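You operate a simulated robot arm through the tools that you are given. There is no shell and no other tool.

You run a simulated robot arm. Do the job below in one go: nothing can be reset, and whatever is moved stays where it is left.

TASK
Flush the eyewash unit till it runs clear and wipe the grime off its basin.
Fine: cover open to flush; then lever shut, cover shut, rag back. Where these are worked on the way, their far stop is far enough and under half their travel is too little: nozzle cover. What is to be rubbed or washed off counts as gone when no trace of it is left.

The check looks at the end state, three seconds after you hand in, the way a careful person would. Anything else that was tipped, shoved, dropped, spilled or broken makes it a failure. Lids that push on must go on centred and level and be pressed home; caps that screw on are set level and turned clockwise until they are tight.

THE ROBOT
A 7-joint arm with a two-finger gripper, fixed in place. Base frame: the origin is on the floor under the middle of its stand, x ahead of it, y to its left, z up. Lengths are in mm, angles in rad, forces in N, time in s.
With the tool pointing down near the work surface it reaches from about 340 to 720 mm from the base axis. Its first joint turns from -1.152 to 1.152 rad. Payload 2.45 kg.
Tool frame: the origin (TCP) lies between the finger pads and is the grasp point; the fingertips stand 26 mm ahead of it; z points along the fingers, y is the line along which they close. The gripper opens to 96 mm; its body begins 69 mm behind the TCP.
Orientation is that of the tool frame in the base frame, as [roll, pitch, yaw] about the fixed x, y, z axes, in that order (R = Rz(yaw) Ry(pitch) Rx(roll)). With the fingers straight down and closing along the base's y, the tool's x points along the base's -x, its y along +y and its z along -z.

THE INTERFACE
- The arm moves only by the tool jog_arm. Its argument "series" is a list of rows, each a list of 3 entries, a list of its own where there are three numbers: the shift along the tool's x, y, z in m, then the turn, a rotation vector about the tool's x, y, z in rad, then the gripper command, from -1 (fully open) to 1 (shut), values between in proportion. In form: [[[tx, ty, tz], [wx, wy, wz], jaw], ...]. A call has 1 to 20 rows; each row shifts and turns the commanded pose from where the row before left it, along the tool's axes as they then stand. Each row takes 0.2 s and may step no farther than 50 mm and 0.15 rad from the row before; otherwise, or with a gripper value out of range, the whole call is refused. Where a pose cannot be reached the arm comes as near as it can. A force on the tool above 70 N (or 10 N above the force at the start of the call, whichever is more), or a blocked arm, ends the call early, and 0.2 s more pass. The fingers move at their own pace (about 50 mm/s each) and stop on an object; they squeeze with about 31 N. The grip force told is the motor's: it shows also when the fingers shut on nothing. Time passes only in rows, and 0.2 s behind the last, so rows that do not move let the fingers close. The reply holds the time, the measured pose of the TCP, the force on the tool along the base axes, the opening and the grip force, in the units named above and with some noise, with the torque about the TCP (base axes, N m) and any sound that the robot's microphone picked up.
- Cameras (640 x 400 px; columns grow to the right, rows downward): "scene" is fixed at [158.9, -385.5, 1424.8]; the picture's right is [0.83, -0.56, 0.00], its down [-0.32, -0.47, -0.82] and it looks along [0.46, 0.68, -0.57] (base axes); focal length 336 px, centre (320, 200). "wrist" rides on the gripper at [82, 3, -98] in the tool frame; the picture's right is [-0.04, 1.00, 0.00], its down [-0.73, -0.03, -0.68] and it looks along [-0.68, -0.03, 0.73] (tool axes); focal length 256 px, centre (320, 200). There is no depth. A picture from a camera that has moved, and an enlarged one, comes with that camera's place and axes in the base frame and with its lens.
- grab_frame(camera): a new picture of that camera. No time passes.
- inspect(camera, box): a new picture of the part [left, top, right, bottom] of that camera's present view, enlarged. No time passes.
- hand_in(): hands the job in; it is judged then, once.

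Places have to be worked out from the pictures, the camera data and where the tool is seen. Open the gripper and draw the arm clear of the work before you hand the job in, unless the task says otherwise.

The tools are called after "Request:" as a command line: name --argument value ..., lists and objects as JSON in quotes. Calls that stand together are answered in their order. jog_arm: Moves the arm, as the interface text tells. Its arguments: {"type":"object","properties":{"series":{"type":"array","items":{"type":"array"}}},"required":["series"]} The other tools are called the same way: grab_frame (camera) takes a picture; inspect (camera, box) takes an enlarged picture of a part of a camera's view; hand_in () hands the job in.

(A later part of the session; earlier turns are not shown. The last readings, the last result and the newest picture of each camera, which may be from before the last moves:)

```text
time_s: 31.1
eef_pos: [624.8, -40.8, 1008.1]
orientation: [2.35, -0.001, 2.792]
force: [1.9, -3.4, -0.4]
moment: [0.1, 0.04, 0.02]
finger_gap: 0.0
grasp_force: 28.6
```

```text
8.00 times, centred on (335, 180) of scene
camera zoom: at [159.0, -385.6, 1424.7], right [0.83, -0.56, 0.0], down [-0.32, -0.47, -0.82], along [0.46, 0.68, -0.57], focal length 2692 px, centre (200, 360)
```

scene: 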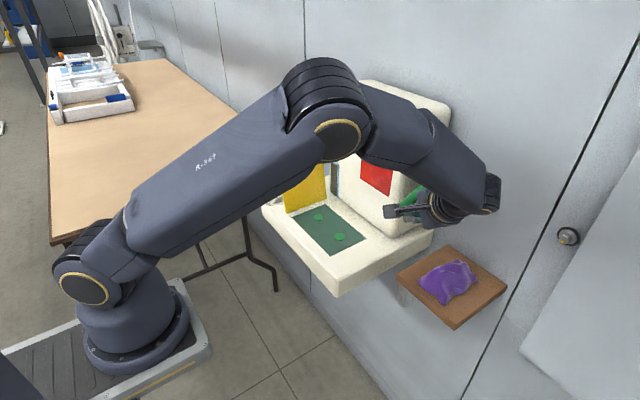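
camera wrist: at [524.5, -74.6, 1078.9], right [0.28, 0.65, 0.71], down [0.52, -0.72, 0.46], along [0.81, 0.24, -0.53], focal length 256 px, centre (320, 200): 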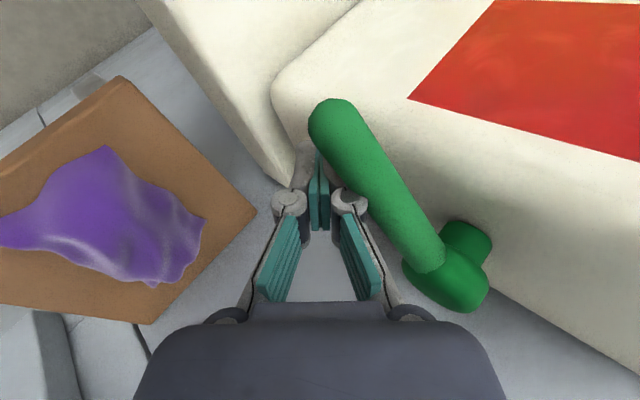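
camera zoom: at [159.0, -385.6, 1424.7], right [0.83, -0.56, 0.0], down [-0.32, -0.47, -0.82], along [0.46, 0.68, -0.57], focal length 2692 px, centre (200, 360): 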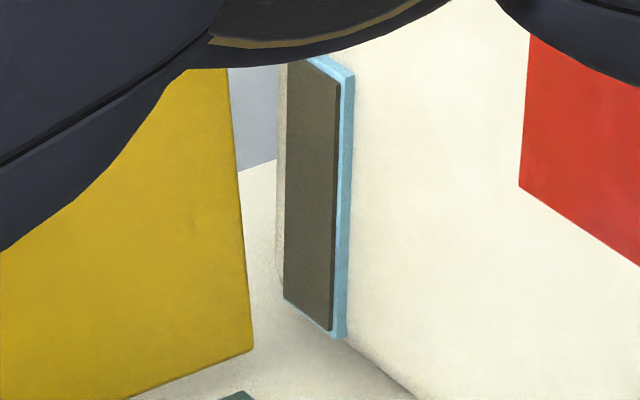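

No flow visible yet, and the sight strip is still brown. I'll continue to swing the lever up toward horizontal.

Request:
jog_arm --series '[[[0.0131, 0.0043, -0.011], [0, 0, 0], 1], [[0.0108, 0.0068, -0.0122], [0, 0, 0], 1], [[0, 0, 0], [0, 0, 0], 1]]'

Request:
inspect --camera "scene" --box '[260, 150, 420, 280]'

Request:
grab_frame --camera "wrist"

```text
time_s: 31.9
eef_pos: [599.7, -41.2, 1033.2]
orientation: [2.349, 0.0, 2.791]
force: [2.2, -3.8, -1.3]
moment: [0.06, 0.04, -0.01]
finger_gap: 0.0
grasp_force: 28.4
```

```text
3.08 times, centred on (340, 215) of scene
camera zoom: at [159.0, -385.6, 1424.7], right [0.83, -0.56, 0.0], down [-0.32, -0.47, -0.82], along [0.46, 0.68, -0.57], focal length 1035 px, centre (258, 154)
```

zoom: 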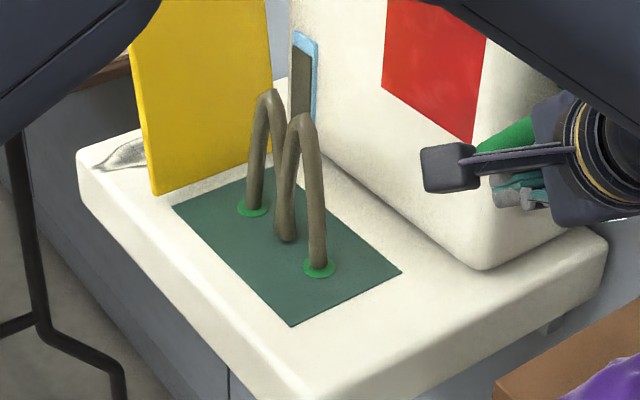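

```text
taken
camera wrist: at [499.3, -75.0, 1103.3], right [0.28, 0.65, 0.71], down [0.52, -0.72, 0.46], along [0.81, 0.24, -0.53], focal length 256 px, centre (320, 200)
```

wrist: 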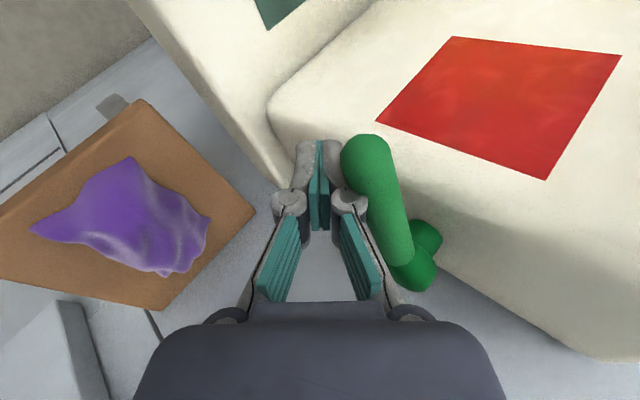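

Brown water is now arcing from both nozzles. I'll open the lever the rest of the way toward its stop, then hold and watch the water colour.

Request:
jog_arm --series '[[[0.008, 0.009, -0.013], [0, 0, 0], 1], [[0, 0, 0], [0, 0, 0], 1]]'

Request:
inspect --camera "scene" --box '[260, 150, 420, 280]'

Request:
grab_frame --camera "wrist"

```text
time_s: 32.5
eef_pos: [590.7, -42.7, 1045.1]
orientation: [2.352, -0.001, 2.792]
force: [3.4, -11.0, -20.2]
moment: [0.09, 0.05, 0.01]
finger_gap: 0.0
grasp_force: 28.6
```

```text
3.08 times, centred on (340, 215) of scene
camera zoom: at [159.3, -385.8, 1424.6], right [0.83, -0.56, 0.0], down [-0.32, -0.47, -0.82], along [0.46, 0.68, -0.57], focal length 1035 px, centre (258, 154)
```

zoom: 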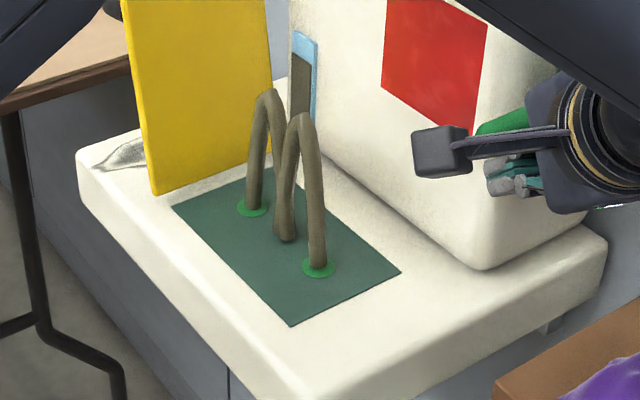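

```text
taken
camera wrist: at [490.9, -76.2, 1117.3], right [0.28, 0.65, 0.71], down [0.52, -0.72, 0.46], along [0.81, 0.24, -0.54], focal length 256 px, centre (320, 200)
```

wrist: 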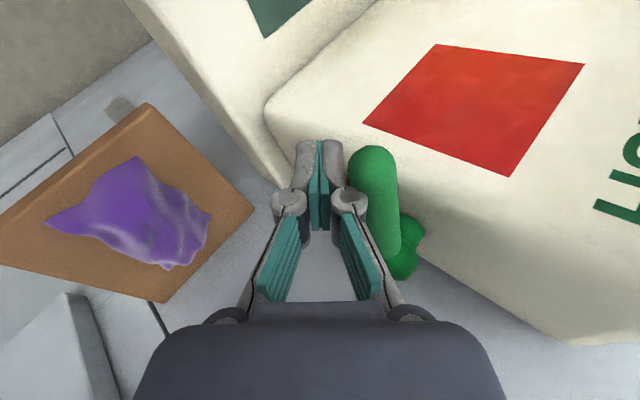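

The lever met its open stop (about 20 N down on the tool), and the brown level in the sight strip is dropping. I'll ease off slightly, then hold and wait.

Request:
jog_arm --series '[[[0, -0.0014, 0.0014], [0, 0, 0], 1], [[0, 0, 0], [0, 0, 0], 1], [[0, 0, 0], [0, 0, 0], 1], [[0, 0, 0], [0, 0, 0], 1], [[0, 0, 0], [0, 0, 0], 1], [[0, 0, 0], [0, 0, 0], 1], [[0, 0, 0], [0, 0, 0], 1], [[0, 0, 0], [0, 0, 0], 1], [[0, 0, 0], [0, 0, 0], 1], [[0, 0, 0], [0, 0, 0], 1]]'

Request:
inspect --camera "scene" --box '[260, 150, 420, 280]'

Request:
inspect --camera "scene" --box '[310, 155, 370, 205]'

```text
time_s: 34.7
eef_pos: [590.3, -41.1, 1045.0]
orientation: [2.35, 0.0, 2.788]
force: [1.1, -17.6, -7.7]
moment: [0.32, 0.02, -0.02]
finger_gap: 0.3
grasp_force: 28.3
```

```text
3.08 times, centred on (340, 215) of scene
camera zoom: at [159.1, -386.0, 1424.6], right [0.83, -0.56, 0.0], down [-0.32, -0.47, -0.82], along [0.46, 0.68, -0.57], focal length 1035 px, centre (258, 154)
```

zoom: 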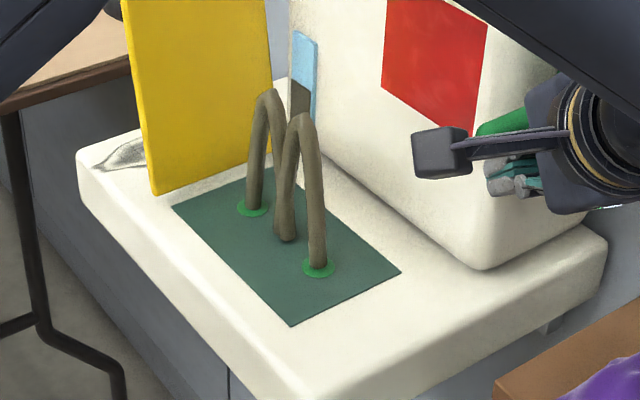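

```text
8.00 times, centred on (340, 180) of scene
camera zoom: at [159.1, -386.0, 1424.6], right [0.83, -0.56, 0.0], down [-0.32, -0.47, -0.82], along [0.46, 0.68, -0.57], focal length 2692 px, centre (160, 360)
```

zoom: 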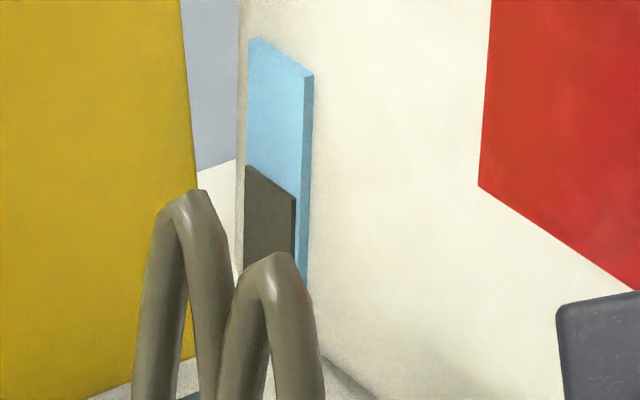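

The brown level is about halfway down after ~3 s of flow. I'll keep holding.

Request:
jog_arm --series '[[[0, 0, 0], [0, 0, 0], 1], [[0, 0, 0], [0, 0, 0], 1], [[0, 0, 0], [0, 0, 0], 1], [[0, 0, 0], [0, 0, 0], 1], [[0, 0, 0], [0, 0, 0], 1], [[0, 0, 0], [0, 0, 0], 1], [[0, 0, 0], [0, 0, 0], 1], [[0, 0, 0], [0, 0, 0], 1], [[0, 0, 0], [0, 0, 0], 1], [[0, 0, 0], [0, 0, 0], 1], [[0, 0, 0], [0, 0, 0], 1], [[0, 0, 0], [0, 0, 0], 1], [[0, 0, 0], [0, 0, 0], 1], [[0, 0, 0], [0, 0, 0], 1], [[0, 0, 0], [0, 0, 0], 1], [[0, 0, 0], [0, 0, 0], 1]]'

Request:
inspect --camera "scene" --box '[260, 150, 420, 280]'

Request:
inspect --camera "scene" --box '[310, 155, 370, 205]'

```text
time_s: 38.1
eef_pos: [591.5, -42.2, 1044.8]
orientation: [2.351, -0.002, 2.792]
force: [-0.7, -14.8, -13.2]
moment: [0.26, -0.01, 0.01]
finger_gap: 0.0
grasp_force: 28.7
```

```text
3.08 times, centred on (340, 215) of scene
camera zoom: at [159.1, -386.0, 1424.6], right [0.83, -0.56, 0.0], down [-0.32, -0.47, -0.82], along [0.46, 0.68, -0.57], focal length 1035 px, centre (258, 154)
```

zoom: 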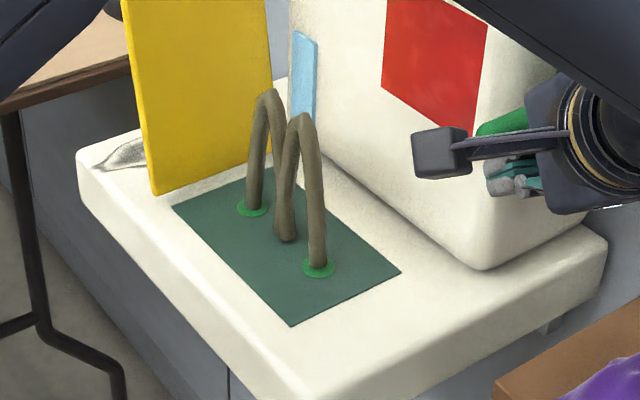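

```text
8.00 times, centred on (340, 180) of scene
camera zoom: at [159.1, -386.0, 1424.6], right [0.83, -0.56, 0.0], down [-0.32, -0.47, -0.82], along [0.46, 0.68, -0.57], focal length 2692 px, centre (160, 360)
```

zoom: 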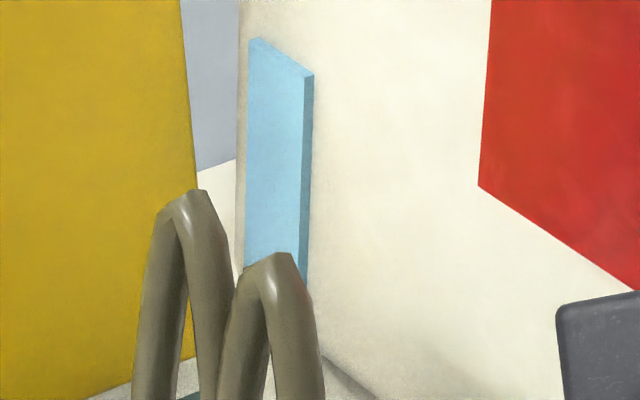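

The strip is nearly all blue, but the water itself is still brown. I'll hold on longer and watch for the water to change.

Request:
jog_arm --series '[[[0, 0, 0], [0, 0, 0], 1], [[0, 0, 0], [0, 0, 0], 1], [[0, 0, 0], [0, 0, 0], 1], [[0, 0, 0], [0, 0, 0], 1], [[0, 0, 0], [0, 0, 0], 1], [[0, 0, 0], [0, 0, 0], 1], [[0, 0, 0], [0, 0, 0], 1], [[0, 0, 0], [0, 0, 0], 1]]'

Request:
inspect --camera "scene" --box '[260, 150, 420, 280]'

Request:
inspect --camera "scene" --box '[310, 155, 370, 205]'

```text
time_s: 39.9
eef_pos: [590.4, -41.6, 1045.1]
orientation: [2.351, -0.001, 2.791]
force: [0.1, -15.6, -11.1]
moment: [0.29, 0.02, 0.03]
finger_gap: 0.0
grasp_force: 28.3
```

```text
3.08 times, centred on (340, 215) of scene
camera zoom: at [159.1, -386.0, 1424.6], right [0.83, -0.56, 0.0], down [-0.32, -0.47, -0.82], along [0.46, 0.68, -0.57], focal length 1035 px, centre (258, 154)
```

zoom: 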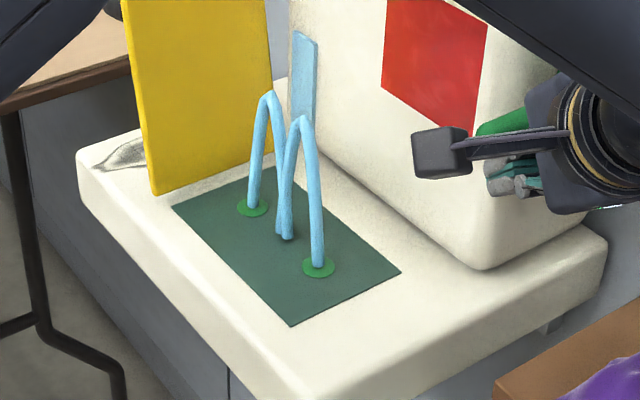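

```text
8.00 times, centred on (340, 180) of scene
camera zoom: at [159.1, -386.0, 1424.6], right [0.83, -0.56, 0.0], down [-0.32, -0.47, -0.82], along [0.46, 0.68, -0.57], focal length 2692 px, centre (160, 360)
```

zoom: 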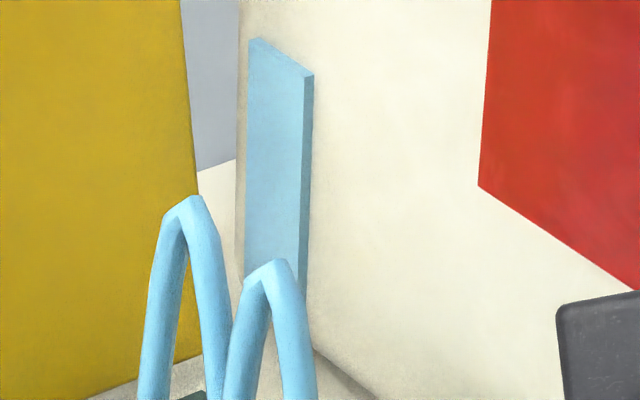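

The water and strip are both clear blue now. I'll wait a second more for margin, then lower the hook a little to see whether the lever follows or stays up.

Request:
jog_arm --series '[[[0, 0, 0], [0, 0, 0], 1], [[0, 0, 0], [0, 0, 0], 1], [[0, 0, 0], [0, 0, 0], 1], [[0, 0, 0], [0, 0, 0], 1], [[-0.006, -0.009, 0.013], [0, 0, 0], 1], [[0, 0, 0], [0, 0, 0], 1]]'

Request:
grab_frame --camera "wrist"

Request:
inspect --camera "scene" --box '[260, 150, 460, 280]'

```text
time_s: 41.3
eef_pos: [598.2, -37.2, 1029.7]
orientation: [2.348, 0.001, 2.793]
force: [0.5, 0.3, -0.4]
moment: [-0.02, -0.02, 0.02]
finger_gap: 0.0
grasp_force: 28.5
```

```text
taken
camera wrist: at [497.7, -72.8, 1101.5], right [0.28, 0.65, 0.71], down [0.52, -0.72, 0.46], along [0.81, 0.24, -0.53], focal length 256 px, centre (320, 200)
```

wrist: 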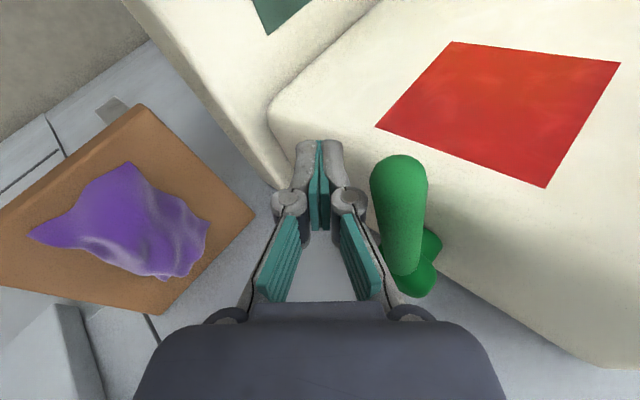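

```text
3.08 times, centred on (360, 215) of scene
camera zoom: at [158.9, -385.5, 1424.8], right [0.83, -0.56, 0.0], down [-0.32, -0.47, -0.82], along [0.46, 0.68, -0.57], focal length 1035 px, centre (197, 154)
```

zoom: 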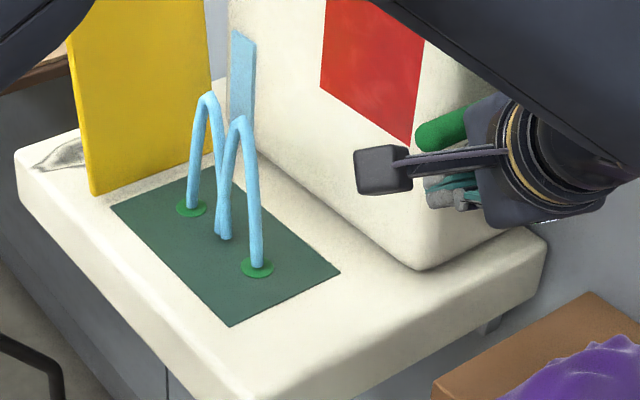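

The lever stays up by friction, so I must push it shut from above. I'll withdraw the fingers to the right, rise, and come back over the top of the lever.

Request:
jog_arm --series '[[[-0.0086, -0.0165, -0.0167], [0, 0, 0], 1], [[-0.0086, -0.0165, -0.0167], [0, 0, 0], 1], [[0.0027, 0.0317, -0.0326], [0, 0, 0], 1], [[0.0027, 0.0317, -0.0326], [0, 0, 0], 1], [[0, 0, 0], [0, 0, 0], 1]]'

Request:
grab_frame --camera "wrist"

```text
time_s: 42.5
eef_pos: [591.6, -88.4, 1121.2]
orientation: [2.349, 0.0, 2.792]
force: [-0.1, 0.5, -0.9]
moment: [0.01, -0.02, -0.04]
finger_gap: 0.1
grasp_force: 29.4
```

```text
taken
camera wrist: at [491.4, -123.4, 1192.7], right [0.28, 0.65, 0.71], down [0.52, -0.72, 0.46], along [0.81, 0.24, -0.53], focal length 256 px, centre (320, 200)
```

wrist: 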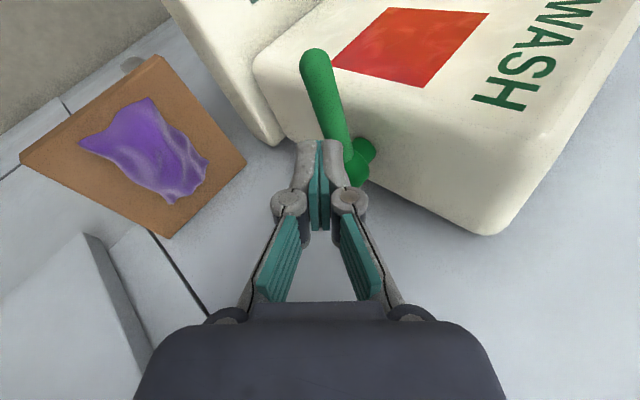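

The lever tip is visible to the upper-left of the fingertips. I'll move over the top of it and start pressing down.

Request:
jog_arm --series '[[[0.0079, 0.0152, 0.0154], [0, 0, 0], 1], [[0.0079, 0.0152, 0.0154], [0, 0, 0], 1], [[-0.0005, -0.0155, 0.0156], [0, 0, 0], 1], [[0.0007, -0.011, 0.0105], [0, 0, 0], 1], [[0, 0, 0], [0, 0, 0], 1]]'

Request:
grab_frame --camera "wrist"

Request:
inspect --camera "scene" --box '[260, 150, 460, 280]'

```text
time_s: 43.7
eef_pos: [593.6, -42.1, 1083.6]
orientation: [2.35, 0.001, 2.792]
force: [1.0, -1.8, 2.8]
moment: [-0.01, -0.05, -0.04]
finger_gap: 0.0
grasp_force: 28.8
```

```text
taken
camera wrist: at [492.3, -77.2, 1154.6], right [0.28, 0.65, 0.71], down [0.52, -0.72, 0.46], along [0.81, 0.24, -0.53], focal length 256 px, centre (320, 200)
```

wrist: 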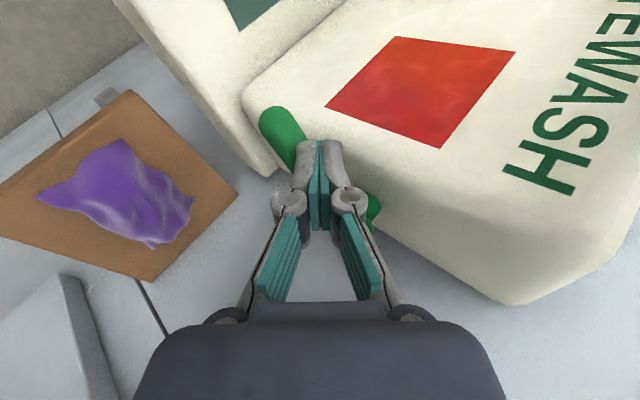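

```text
3.08 times, centred on (360, 215) of scene
camera zoom: at [158.9, -385.5, 1424.8], right [0.83, -0.56, 0.0], down [-0.32, -0.47, -0.82], along [0.46, 0.68, -0.57], focal length 1035 px, centre (197, 154)
```

zoom: 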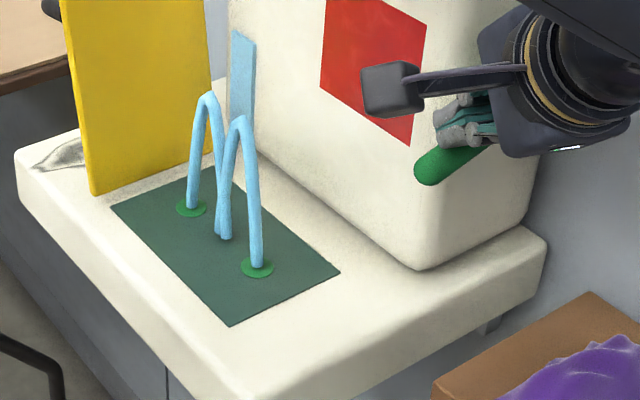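

The lever is moving down with only a few newtons. I'll continue along its arc.

Request:
jog_arm --series '[[[-0.0007, -0.0124, 0.0126], [0, 0, 0], 1], [[-0.0059, -0.0104, 0.0133], [0, 0, 0], 1], [[-0.0092, -0.0081, 0.0127], [0, 0, 0], 1], [[-0.0118, -0.0056, 0.0116], [0, 0, 0], 1], [[0, 0, 0], [0, 0, 0], 1]]'

Request:
grab_frame --camera "wrist"

Request:
inspect --camera "scene" --box '[260, 150, 460, 280]'

```text
time_s: 44.9
eef_pos: [622.2, -42.1, 1020.7]
orientation: [2.348, -0.001, 2.794]
force: [-1.9, 1.2, 0.5]
moment: [0.04, 0.07, 0.04]
finger_gap: 0.0
grasp_force: 28.7
```

```text
taken
camera wrist: at [521.4, -77.0, 1093.0], right [0.28, 0.65, 0.71], down [0.52, -0.72, 0.46], along [0.81, 0.24, -0.54], focal length 256 px, centre (320, 200)
```

wrist: 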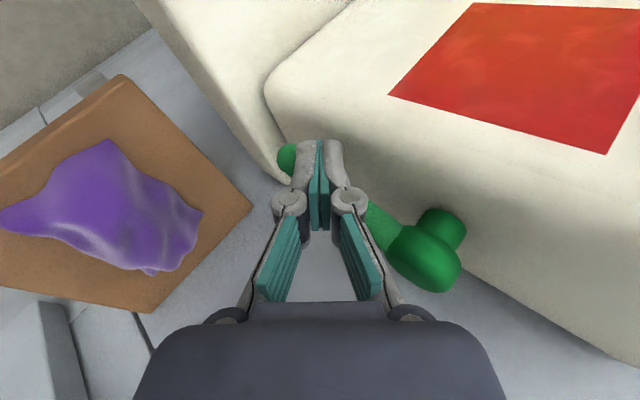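

```text
3.08 times, centred on (360, 215) of scene
camera zoom: at [158.8, -385.5, 1424.8], right [0.83, -0.56, 0.0], down [-0.32, -0.47, -0.82], along [0.46, 0.68, -0.57], focal length 1035 px, centre (197, 154)
```

zoom: 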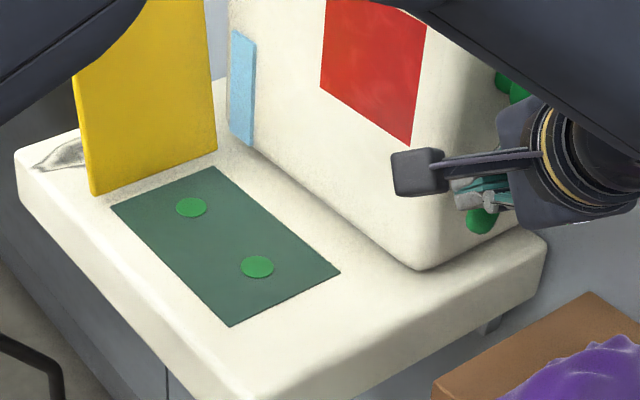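

The flow has stopped and the strip is fully blue. I'll push the lever the rest of the way to vertical.

Request:
jog_arm --series '[[[-0.0131, -0.0029, 0.0096], [0, 0, 0], 1], [[-0.0136, -0.0006, 0.0075], [0, 0, 0], 1], [[0, 0, 0], [0, 0, 0], 1]]'

Request:
grab_frame --camera "wrist"

```text
time_s: 45.7
eef_pos: [647.7, -42.4, 1009.0]
orientation: [2.349, -0.003, 2.799]
force: [-25.6, 1.3, 8.9]
moment: [0.13, 0.12, 0.39]
finger_gap: 0.1
grasp_force: 28.8
```

```text
taken
camera wrist: at [547.9, -77.0, 1079.5], right [0.28, 0.65, 0.71], down [0.52, -0.72, 0.45], along [0.81, 0.25, -0.54], focal length 256 px, centre (320, 200)
```

wrist: 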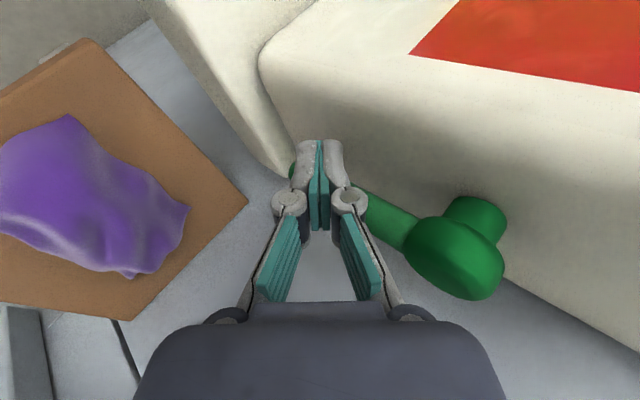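

There's 26 N of resistance, which suggests the lever is on its shut stop. One small extra push will confirm.

Request:
jog_arm --series '[[[-0.0028, 0.0007, 0.0007], [0, 0, 0], 1], [[0, 0, 0], [0, 0, 0], 1]]'

```text
time_s: 46.3
eef_pos: [648.3, -41.9, 1007.2]
orientation: [2.346, -0.012, 2.801]
force: [-45.8, -2.1, 10.6]
moment: [0.04, 0.34, 0.61]
finger_gap: 0.0
grasp_force: 29.0
```

Firm stop at 46 N, so the lever is shut. I'll back away to the left-front and right, rise clear, and straighten the tool.

Request:
jog_arm --series '[[[0.0171, -0.0081, -0.0082], [0, 0, 0], 1], [[-0.0009, -0.0151, -0.0295], [0, 0, 0], 1], [[0.0025, 0.0057, -0.0369], [0, 0, 0], 1], [[0.0094, 0.0261, -0.0305], [0, 0, 0], 1], [[0.0094, 0.0261, -0.0305], [0, 0, 0], 1], [[0, 0, 0], [0, 0.083, -0.082], 1], [[0, 0, 0], [0, 0.083, -0.082], 1], [[0, 0, 0], [0, 0.083, -0.082], 1], [[0, 0, 0], [0.131, 0, 0], 1], [[0, 0, 0], [0.131, 0, 0], 1], [[0, 0, 0], [0.131, 0, 0], 1], [[0, 0, 0], [0.131, 0, 0], 1], [[0, 0, 0], [0.131, 0, 0], 1], [[0, 0, 0], [0.131, 0, 0], 1], [[0, 0, 0], [0, 0, 0], 1]]'

Request:
grab_frame --camera "scene"

Request:
grab_frame --camera "wrist"

```text
time_s: 49.5
eef_pos: [592.8, -97.7, 1127.6]
orientation: [3.137, 0.0, 3.141]
force: [0.0, 0.1, -0.3]
moment: [0.01, 0.0, 0.06]
finger_gap: 0.2
grasp_force: 29.1
```

```text
taken
```

scene: 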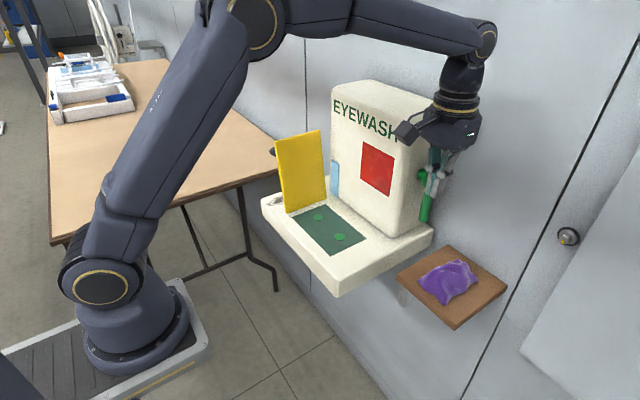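

```text
taken
camera wrist: at [510.5, -94.0, 1226.0], right [0.04, 1.0, 0.0], down [0.73, -0.03, 0.68], along [0.68, -0.02, -0.73], focal length 256 px, centre (320, 200)
```

wrist: 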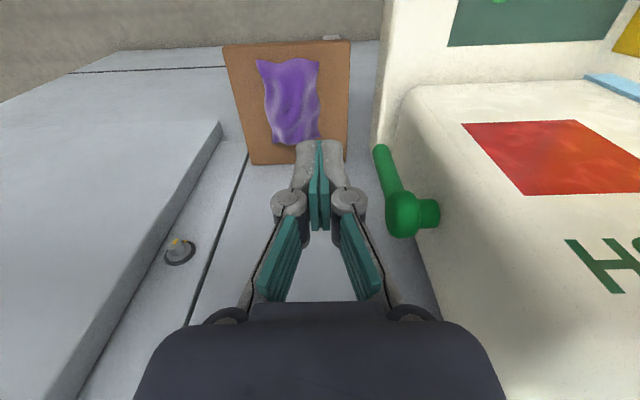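

The lever hangs straight down again, with no flow and a blue strip. Next I'll close the cover: back off in x, rise over the open cover, and come around to its handle on the left with the jaw at about 26 mm.

Request:
jog_arm --series '[[[0.034, 0, -0.0285], [0, 0, 0], 1], [[0.032, 0, -0.0285], [0, 0, 0], 1], [[0, 0.043, 0], [0, 0, 0], 0.45], [[0, 0.043, 0], [0, 0, 0], 0.45], [[0, 0.043, 0], [0, 0, 0], 0.45], [[0, 0.043, 0], [0, 0, 0], 0.45], [[0, 0.043, 0], [0, 0, 0], 0.45], [[0, 0.043, 0], [0, 0, 0], 0.45], [[0, 0.043, 0], [0, 0, 0], 0.45], [[0, 0.043, 0], [0, 0, 0], 0.45], [[0, 0.043, 0], [0, 0, 0], 0.45], [[0, 0.045, 0], [0, 0, 0], 0.45], [[0, 0, 0.035], [0, 0, 0], 0.45], [[0, 0, 0.035], [0, 0, 0], 0.45], [[0, 0, 0], [0, 0, 0], 0.45]]'

Request:
grab_frame --camera "wrist"

Request:
inspect --camera "scene" --box '[230, 100, 450, 300]'

```text
time_s: 52.7
eef_pos: [526.7, 334.8, 1116.9]
orientation: [3.137, -0.002, 3.141]
force: [-0.7, -0.2, 0.2]
moment: [0.01, -0.04, -0.01]
finger_gap: 26.5
grasp_force: 0.1
```

```text
taken
camera wrist: at [444.4, 338.4, 1215.4], right [0.04, 1.0, 0.01], down [0.73, -0.03, 0.68], along [0.68, -0.02, -0.73], focal length 256 px, centre (320, 200)
```

wrist: 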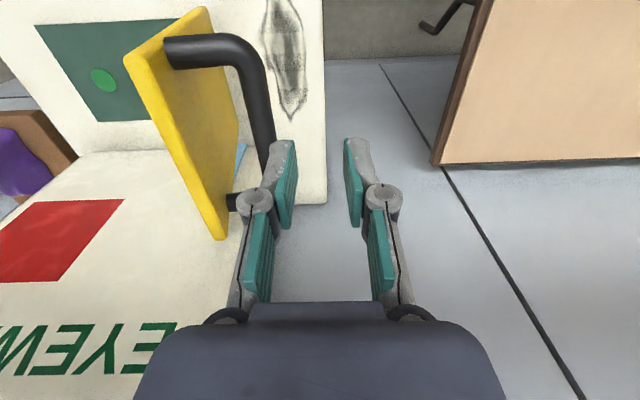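

```text
2.00 times, centred on (340, 200) of scene
camera zoom: at [158.9, -385.5, 1424.8], right [0.83, -0.56, 0.0], down [-0.32, -0.47, -0.82], along [0.46, 0.68, -0.57], focal length 673 px, centre (280, 200)
```

zoom: 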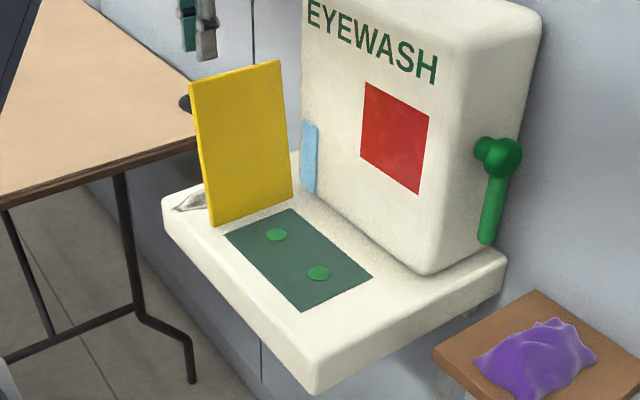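

The lever matches its original position. Now I'll tilt the tool to the angle used at release and line up with the handle bar before going in.

Request:
jog_arm --series '[[[0, 0, 0], [0.141, 0, 0], 0.45], [[0, 0, 0], [0.141, 0, 0], 0.45], [[0, 0, 0], [0.141, 0, 0], 0.45], [[0, 0, 0], [0.141, 0, 0], 0.45], [[-0.0026, 0.0045, 0.015], [0, 0, 0], 0.45], [[0, 0, 0], [0, 0, 0], 0.45]]'

Request:
grab_frame --camera "wrist"

```text
time_s: 54.1
eef_pos: [526.6, 330.0, 1099.7]
orientation: [-2.69, -0.001, 3.14]
force: [-0.2, -0.7, 0.1]
moment: [0.01, 0.0, 0.0]
finger_gap: 26.7
grasp_force: 0.1
out of reach, approached as far as the arm can: row 4
```

```text
taken
camera wrist: at [445.2, 376.0, 1186.2], right [0.04, 0.9, -0.44], down [0.73, 0.27, 0.62], along [0.68, -0.35, -0.65], focal length 256 px, centre (320, 200)
```

wrist: 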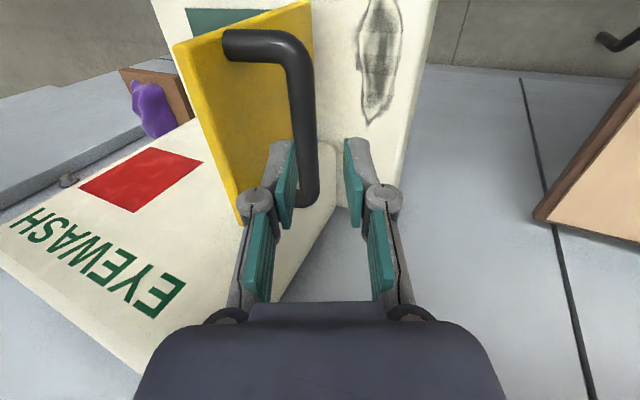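

The tilt is 0.45 rad here and the bar is visible between the fingers, slightly toward the plate side. I'll shift 7 mm sideways and go in to the bar in small steps.

Request:
jog_arm --series '[[[-0.0027, -0.0071, 0.008], [0, 0, 0], 0.45], [[0, 0, 0.018], [0, 0, 0], 0.45], [[0, 0, 0.016], [0.04, 0, 0], 0.45], [[0, 0, 0], [0, 0, 0], 0.45]]'

Request:
grab_frame --camera "wrist"

```text
time_s: 55.1
eef_pos: [529.3, 304.3, 1064.4]
orientation: [-2.648, 0.0, -3.141]
force: [0.6, 0.2, 0.2]
moment: [-0.01, 0.0, 0.02]
finger_gap: 26.2
grasp_force: 0.0
```

```text
taken
camera wrist: at [447.4, 354.8, 1149.7], right [0.04, 0.88, -0.47], down [0.73, 0.29, 0.61], along [0.68, -0.37, -0.63], focal length 256 px, centre (320, 200)
```

wrist: 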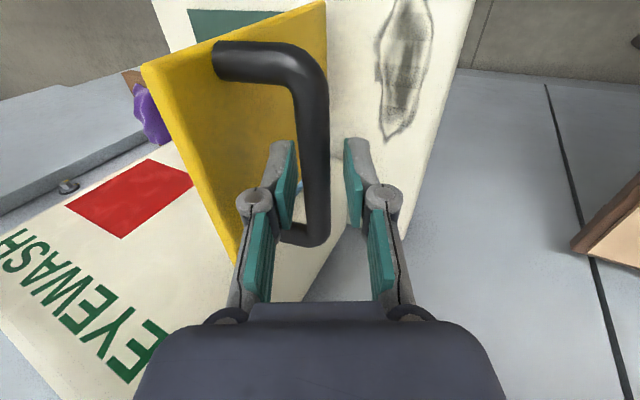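

The bar is centred between the fingers. I'll go the final 14 mm and close.

Request:
jog_arm --series '[[[0, 0, 0.0145], [0.03, 0, 0], 0.45], [[0, 0, 0], [0, 0, 0], 1], [[0, 0, 0], [0, 0, 0], 1], [[0, 0, 0], [0, 0, 0], 1]]'

Request:
grab_frame --camera "wrist"

```text
time_s: 56.1
eef_pos: [529.3, 294.3, 1053.2]
orientation: [-2.616, 0.002, 3.138]
force: [-5.4, -20.2, 16.2]
moment: [-0.04, -0.01, -0.59]
finger_gap: 14.3
grasp_force: 40.3
```

```text
taken
camera wrist: at [447.7, 348.6, 1136.6], right [0.04, 0.86, -0.5], down [0.73, 0.31, 0.6], along [0.68, -0.39, -0.62], focal length 256 px, centre (320, 200)
```

wrist: 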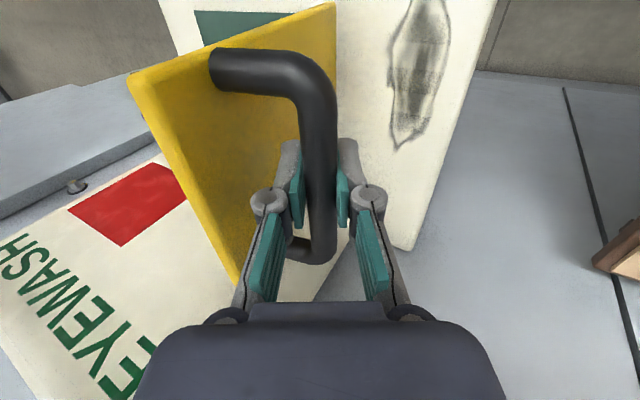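

Grip is good. I'll now reverse the arc gently, bringing the cover back toward vertical.

Request:
jog_arm --series '[[[0, -0.0196, 0.0021], [-0.03, 0, 0], 1], [[0, -0.0159, 0.0037], [-0.03, 0, 0], 1], [[0, -0.0157, 0.0049], [-0.03, 0, 0], 1], [[0, -0.0153, 0.0059], [-0.03, 0, 0], 1], [[0, 0, 0], [0, 0, 0], 1]]'

```text
time_s: 57.3
eef_pos: [529.0, 230.4, 1068.0]
orientation: [-2.74, -0.001, -3.14]
force: [0.6, 0.8, -0.7]
moment: [0.06, 0.08, -0.74]
finger_gap: 14.5
grasp_force: 40.5
```

The tracking is excellent (nearly zero force at the top of the arc). I'll continue lowering.

Request:
jog_arm --series '[[[0, -0.0149, 0.007], [-0.03, 0, 0], 1], [[0, -0.0144, 0.008], [-0.03, 0, 0], 1], [[0, -0.0138, 0.0089], [-0.03, 0, 0], 1], [[0, -0.0131, 0.0099], [-0.03, 0, 0], 1], [[0, 0, 0], [0, 0, 0], 1]]'

```text
time_s: 58.5
eef_pos: [528.1, 167.0, 1054.7]
orientation: [-2.862, -0.002, 3.141]
force: [-5.1, 0.6, -2.9]
moment: [-0.03, 0.15, -0.48]
finger_gap: 14.4
grasp_force: 40.4
```

Still low force. I'll continue down the arc.

Request:
jog_arm --series '[[[0, -0.0124, 0.0108], [-0.03, 0, 0], 1], [[0, -0.0117, 0.0116], [-0.03, 0, 0], 1], [[0, -0.0107, 0.0124], [-0.03, 0, 0], 1], [[0, -0.0099, 0.0131], [-0.03, 0, 0], 1], [[0, 0, 0], [0, 0, 0], 1]]'

```text
time_s: 59.7
eef_pos: [530.1, 113.1, 1019.8]
orientation: [-2.983, 0.0, 3.141]
force: [-2.9, 2.5, -1.8]
moment: [0.1, -0.08, -0.25]
finger_gap: 14.3
grasp_force: 40.7
```

Continuing to lower the cover to just above shut.

Request:
jog_arm --series '[[[0, -0.0102, 0.0143], [-0.03, 0, 0], 1], [[0, -0.008, 0.0144], [-0.03, 0, 0], 1], [[0, -0.007, 0.0149], [-0.03, 0, 0], 1], [[0, -0.0059, 0.0148], [-0.03, 0, 0], 1], [[0, 0, 0], [0, 0, 0], 1]]'

Request:
inspect --camera "scene" --box '[250, 160, 450, 300]'

```text
time_s: 60.9
eef_pos: [528.7, 75.5, 964.5]
orientation: [-3.103, 0.0, -3.14]
force: [3.7, 12.8, -6.4]
moment: [0.02, 0.14, -0.13]
finger_gap: 14.1
grasp_force: 40.6
```

```text
2.86 times, centred on (350, 230) of scene
camera zoom: at [159.1, -385.1, 1424.9], right [0.83, -0.56, 0.0], down [-0.32, -0.47, -0.82], along [0.46, 0.68, -0.57], focal length 961 px, centre (234, 114)
```

zoom: 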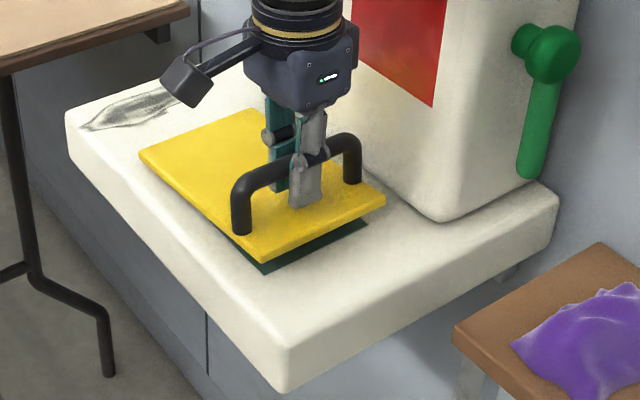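

The cover is nearly shut, with a small gap at the front right. I'll lower it the last ~12 mm and look for contact.

Request:
jog_arm --series '[[[0, -0.0014, 0.0061], [-0.02, 0, 0], 1], [[0, -0.0016, 0.006], [-0.018, 0, 0], 1], [[0, 0, 0], [0, 0, 0], 1]]'

Request:
inspect --camera "scene" --box '[250, 160, 450, 300]'

```text
time_s: 61.7
eef_pos: [529.9, 71.4, 953.8]
orientation: [-3.137, -0.002, 3.141]
force: [-0.1, 10.8, -3.1]
moment: [0.01, -0.4, 0.01]
finger_gap: 14.6
grasp_force: 40.7
```

```text
2.86 times, centred on (350, 230) of scene
camera zoom: at [158.9, -385.2, 1424.9], right [0.83, -0.56, 0.0], down [-0.32, -0.47, -0.82], along [0.46, 0.68, -0.57], focal length 961 px, centre (234, 114)
```

zoom: 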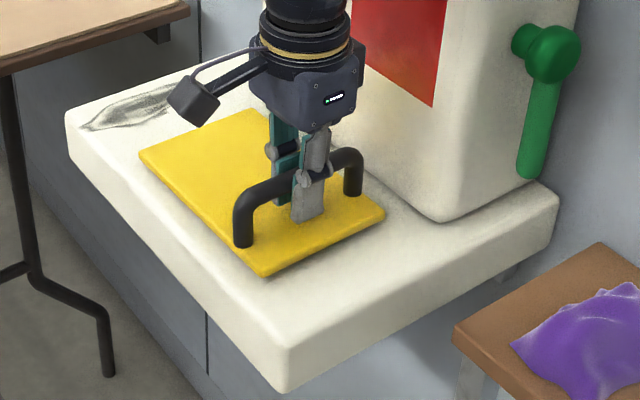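

Nearly flush. I'll press a few mm more to seat it.

Request:
jog_arm --series '[[[0, 0, 0.003], [0, 0, 0], 1], [[0, 0, 0.002], [0, 0, 0], 1], [[0, 0, 0], [0, 0, 0], 1]]'

Request:
inspect --camera "scene" --box '[250, 160, 450, 300]'

```text
time_s: 62.5
eef_pos: [529.9, 70.5, 949.1]
orientation: [-3.139, 0.0, 3.141]
force: [-4.7, -0.9, 21.2]
moment: [0.02, 1.01, 0.06]
finger_gap: 14.1
grasp_force: 40.0
```

```text
2.86 times, centred on (350, 230) of scene
camera zoom: at [158.4, -385.6, 1424.8], right [0.83, -0.56, 0.0], down [-0.32, -0.47, -0.82], along [0.46, 0.68, -0.57], focal length 961 px, centre (234, 114)
```

zoom: 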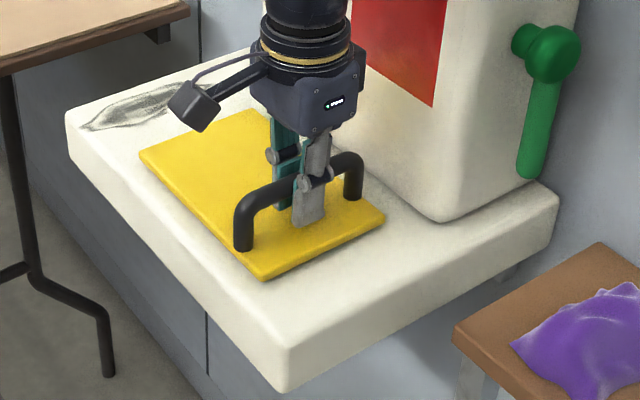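

The cover is seated, with 21 N upward reaction and the picture matching the initial shut state. I'll open the jaw and rise straight up.

Request:
jog_arm --series '[[[0, 0, -0.001], [0, 0, 0], 0.2], [[0, 0, 0], [0, 0, 0], 0.2], [[0, 0, 0], [0, 0, 0], 0.2], [[0, 0, -0.02], [0, 0, 0], 0.2], [[0, 0, -0.04], [0, 0, 0], 0.2], [[0, 0, -0.04], [0, 0, 0], 0.2], [[0, 0, -0.045], [0, 0, 0], 0.2], [[0, 0, -0.045], [0, 0, 0], 0.2], [[0, 0, 0], [0, 0, 0], 0.2]]'

Request:
grab_frame --camera "scene"

Request:
grab_frame --camera "wrist"

```text
time_s: 64.5
eef_pos: [529.8, 70.7, 1139.4]
orientation: [-3.139, 0.0, -3.141]
force: [1.0, -0.3, 0.9]
moment: [0.0, 0.0, -0.02]
finger_gap: 38.2
grasp_force: 0.1
```

```text
taken
```

scene: 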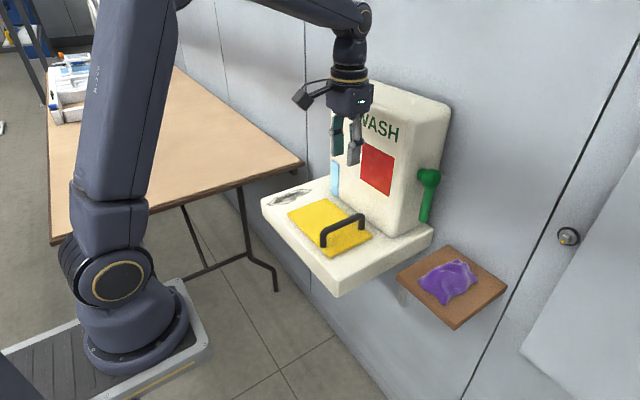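

```text
taken
camera wrist: at [447.6, 76.2, 1237.8], right [0.04, 1.0, 0.0], down [0.73, -0.03, 0.68], along [0.68, -0.03, -0.73], focal length 256 px, centre (320, 200)
```

wrist: 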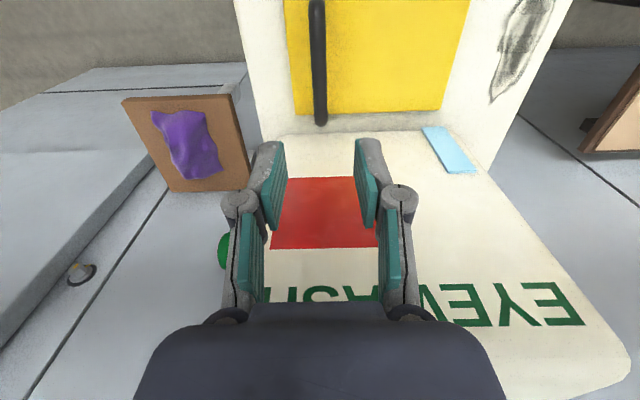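

The cover and lever are shut and the strip is blue. Next I'll move above the rag on the shelf and look at it closely.

Request:
jog_arm --series '[[[0, -0.042, 0], [0, 0, 0], -1], [[0, -0.042, 0], [0, 0, 0], -1], [[0, -0.042, 0], [0, 0, 0], -1], [[0, -0.042, 0], [0, 0, 0], -1], [[0, -0.042, 0], [0, 0, 0], -1], [[-0.03, 0, 0.02], [0, 0, 0], -1], [[-0.03, 0, 0.02], [0, 0, 0], -1], [[-0.03, 0, 0.02], [0, 0, 0], -1], [[0, 0, 0.03], [0, 0, 0], -1], [[0, 0, 0], [0, 0, 0], -1]]'

Request:
grab_frame --camera "wrist"

Request:
inspect --camera "scene" --box '[380, 220, 540, 340]'

```text
time_s: 66.7
eef_pos: [619.3, -140.1, 1049.7]
orientation: [-3.138, -0.002, 3.141]
force: [0.2, -0.1, 0.9]
moment: [0.0, -0.04, 0.01]
finger_gap: 96.2
grasp_force: 0.0
```

```text
taken
camera wrist: at [538.3, -134.8, 1148.2], right [0.04, 1.0, 0.0], down [0.73, -0.03, 0.68], along [0.68, -0.03, -0.73], focal length 256 px, centre (320, 200)
```

wrist: 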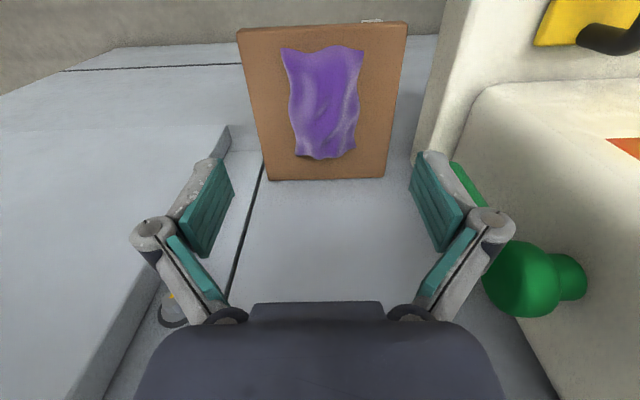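

```text
3.33 times, centred on (460, 280) of scene
camera zoom: at [158.9, -385.5, 1424.8], right [0.83, -0.56, 0.0], down [-0.32, -0.47, -0.82], along [0.46, 0.68, -0.57], focal length 1122 px, centre (-147, -67)
```

zoom: 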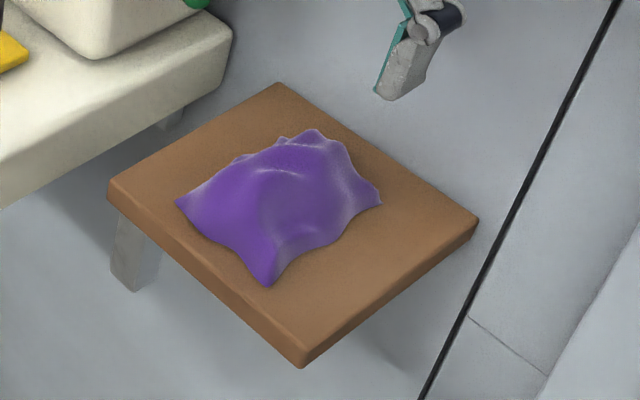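

The rag is centred near (652, −136), about 120 mm long in x and 70 mm wide in y, on the shelf at z≈876. I'll descend over it with the jaw open and look again.

Request:
jog_arm --series '[[[-0.011, 0.0013, 0.03], [0, 0, 0], -1], [[-0.011, 0.0013, 0.03], [0, 0, 0], -1], [[-0.01, 0.0013, 0.03], [0, 0, 0], -1], [[0, 0, 0.02], [0, 0, 0], -1], [[0, 0, 0], [0, 0, 0], -1]]'

Request:
grab_frame --camera "wrist"

Request:
inspect --camera "scene" --box '[380, 220, 540, 340]'

```text
time_s: 67.9
eef_pos: [650.6, -135.1, 940.4]
orientation: [-3.138, -0.003, 3.141]
force: [-0.3, -0.4, -1.0]
moment: [0.01, 0.01, -0.01]
finger_gap: 95.9
grasp_force: 0.0
```

```text
taken
camera wrist: at [569.8, -130.6, 1038.3], right [0.04, 1.0, 0.0], down [0.73, -0.03, 0.68], along [0.68, -0.03, -0.73], focal length 256 px, centre (320, 200)
```

wrist: 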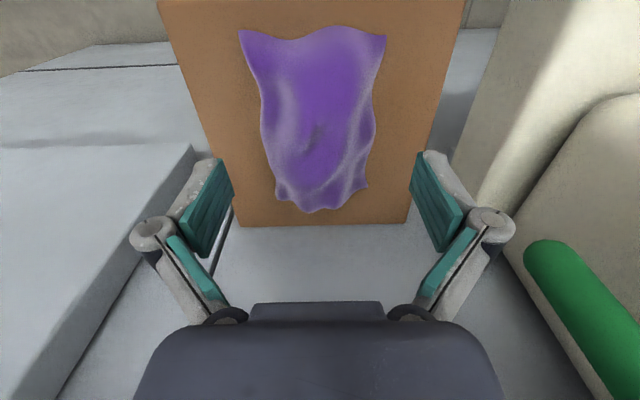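

```text
3.33 times, centred on (460, 280) of scene
camera zoom: at [158.9, -385.5, 1424.8], right [0.83, -0.56, 0.0], down [-0.32, -0.47, -0.82], along [0.46, 0.68, -0.57], focal length 1122 px, centre (-147, -67)
```

zoom: 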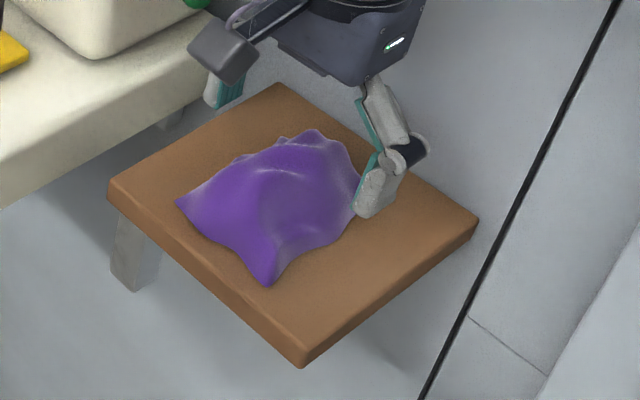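

The rag lies between the fingers, centred. I'll descend so the tips are about 6 mm above the shelf and close on the rag.

Request:
jog_arm --series '[[[0, 0, 0.016], [0, 0, 0], -1], [[0, 0, 0.016], [0, 0, 0], -1], [[0, 0, 0], [0, 0, 0], -1], [[0, 0, 0], [0, 0, 0], 0.2], [[0, 0, 0], [0, 0, 0], 1], [[0, 0, 0], [0, 0, 0], 1], [[0, 0, 0], [0, 0, 0], 1], [[0, 0, 0], [0, 0, 0], 1], [[0, 0, 0], [0, 0, 0], 1]]'

Request:
grab_frame --camera "wrist"

Request:
inspect --camera "scene" --box '[380, 220, 540, 340]'

```text
time_s: 69.9
eef_pos: [651.4, -136.8, 908.9]
orientation: [-3.137, 0.0, -3.141]
force: [0.9, -1.2, 1.6]
moment: [-0.03, 0.03, 0.0]
finger_gap: 59.2
grasp_force: 30.6
```

```text
taken
camera wrist: at [569.3, -131.4, 1007.2], right [0.04, 1.0, 0.0], down [0.73, -0.03, 0.68], along [0.68, -0.03, -0.73], focal length 256 px, centre (320, 200)
```

wrist: 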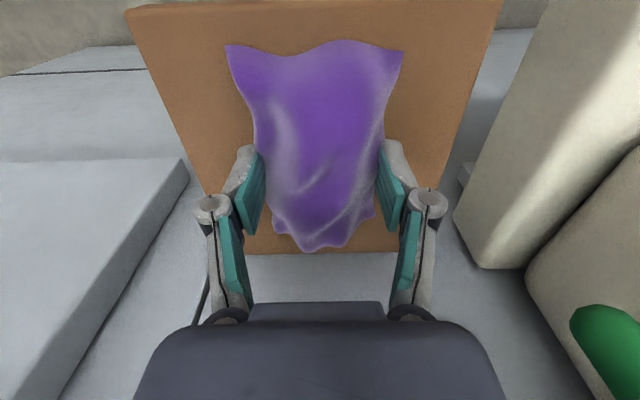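

```text
3.33 times, centred on (460, 280) of scene
camera zoom: at [158.8, -385.5, 1424.8], right [0.83, -0.56, 0.0], down [-0.32, -0.47, -0.82], along [0.46, 0.68, -0.57], focal length 1122 px, centre (-147, -67)
```

zoom: 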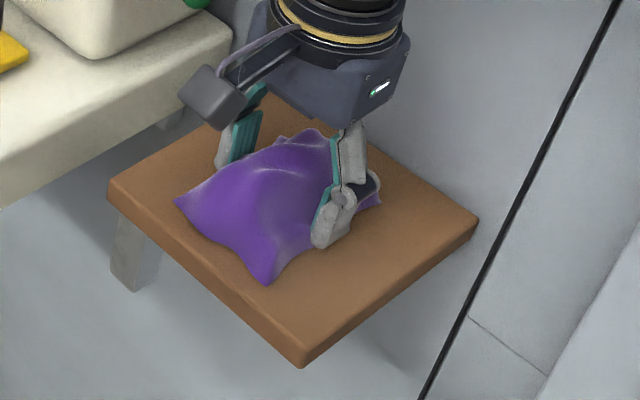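

The rag is held at 59 mm with 30 N. I'll record this pose (651, −137, 909) for putting it back, and lift it a little to check the hold.

Request:
jog_arm --series '[[[0, 0, -0.015], [0, 0, 0], 1], [[0, 0, -0.03], [0, 0, 0], 1], [[0, 0, -0.04], [0, 0, 0], 1], [[0, 0, 0], [0, 0, 0], 1]]'

Request:
grab_frame --camera "wrist"

Request:
inspect --camera "scene" --box '[380, 180, 540, 340]'

```text
time_s: 70.9
eef_pos: [651.2, -134.9, 994.3]
orientation: [-3.138, -0.003, 3.141]
force: [0.9, 0.1, 0.1]
moment: [0.01, -0.02, 0.0]
finger_gap: 0.0
grasp_force: 28.1
```

```text
taken
camera wrist: at [569.9, -130.0, 1092.2], right [0.04, 1.0, 0.0], down [0.73, -0.03, 0.68], along [0.68, -0.03, -0.73], focal length 256 px, centre (320, 200)
```

wrist: 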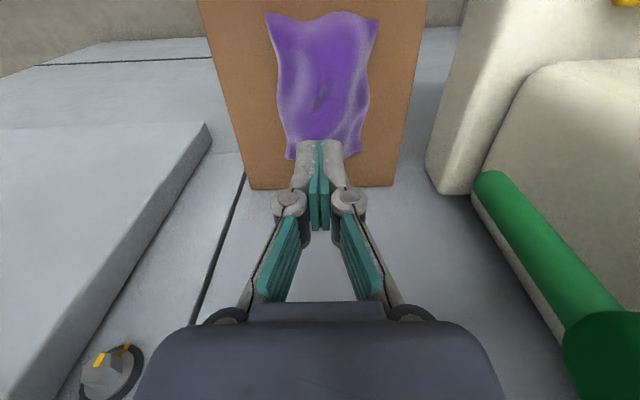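

```text
2.50 times, centred on (460, 260) of scene
camera zoom: at [158.9, -385.5, 1424.8], right [0.83, -0.56, 0.0], down [-0.32, -0.47, -0.82], along [0.46, 0.68, -0.57], focal length 841 px, centre (-30, 50)
```

zoom: 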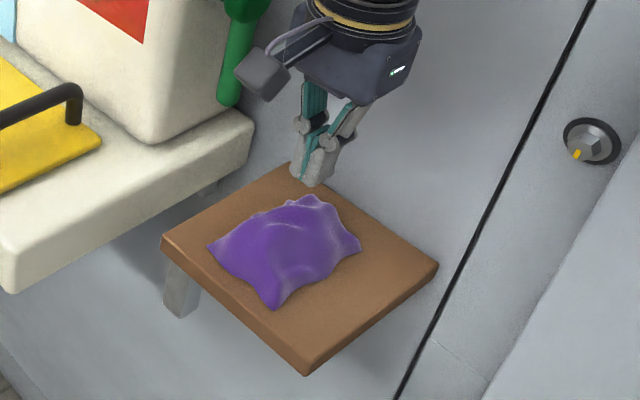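

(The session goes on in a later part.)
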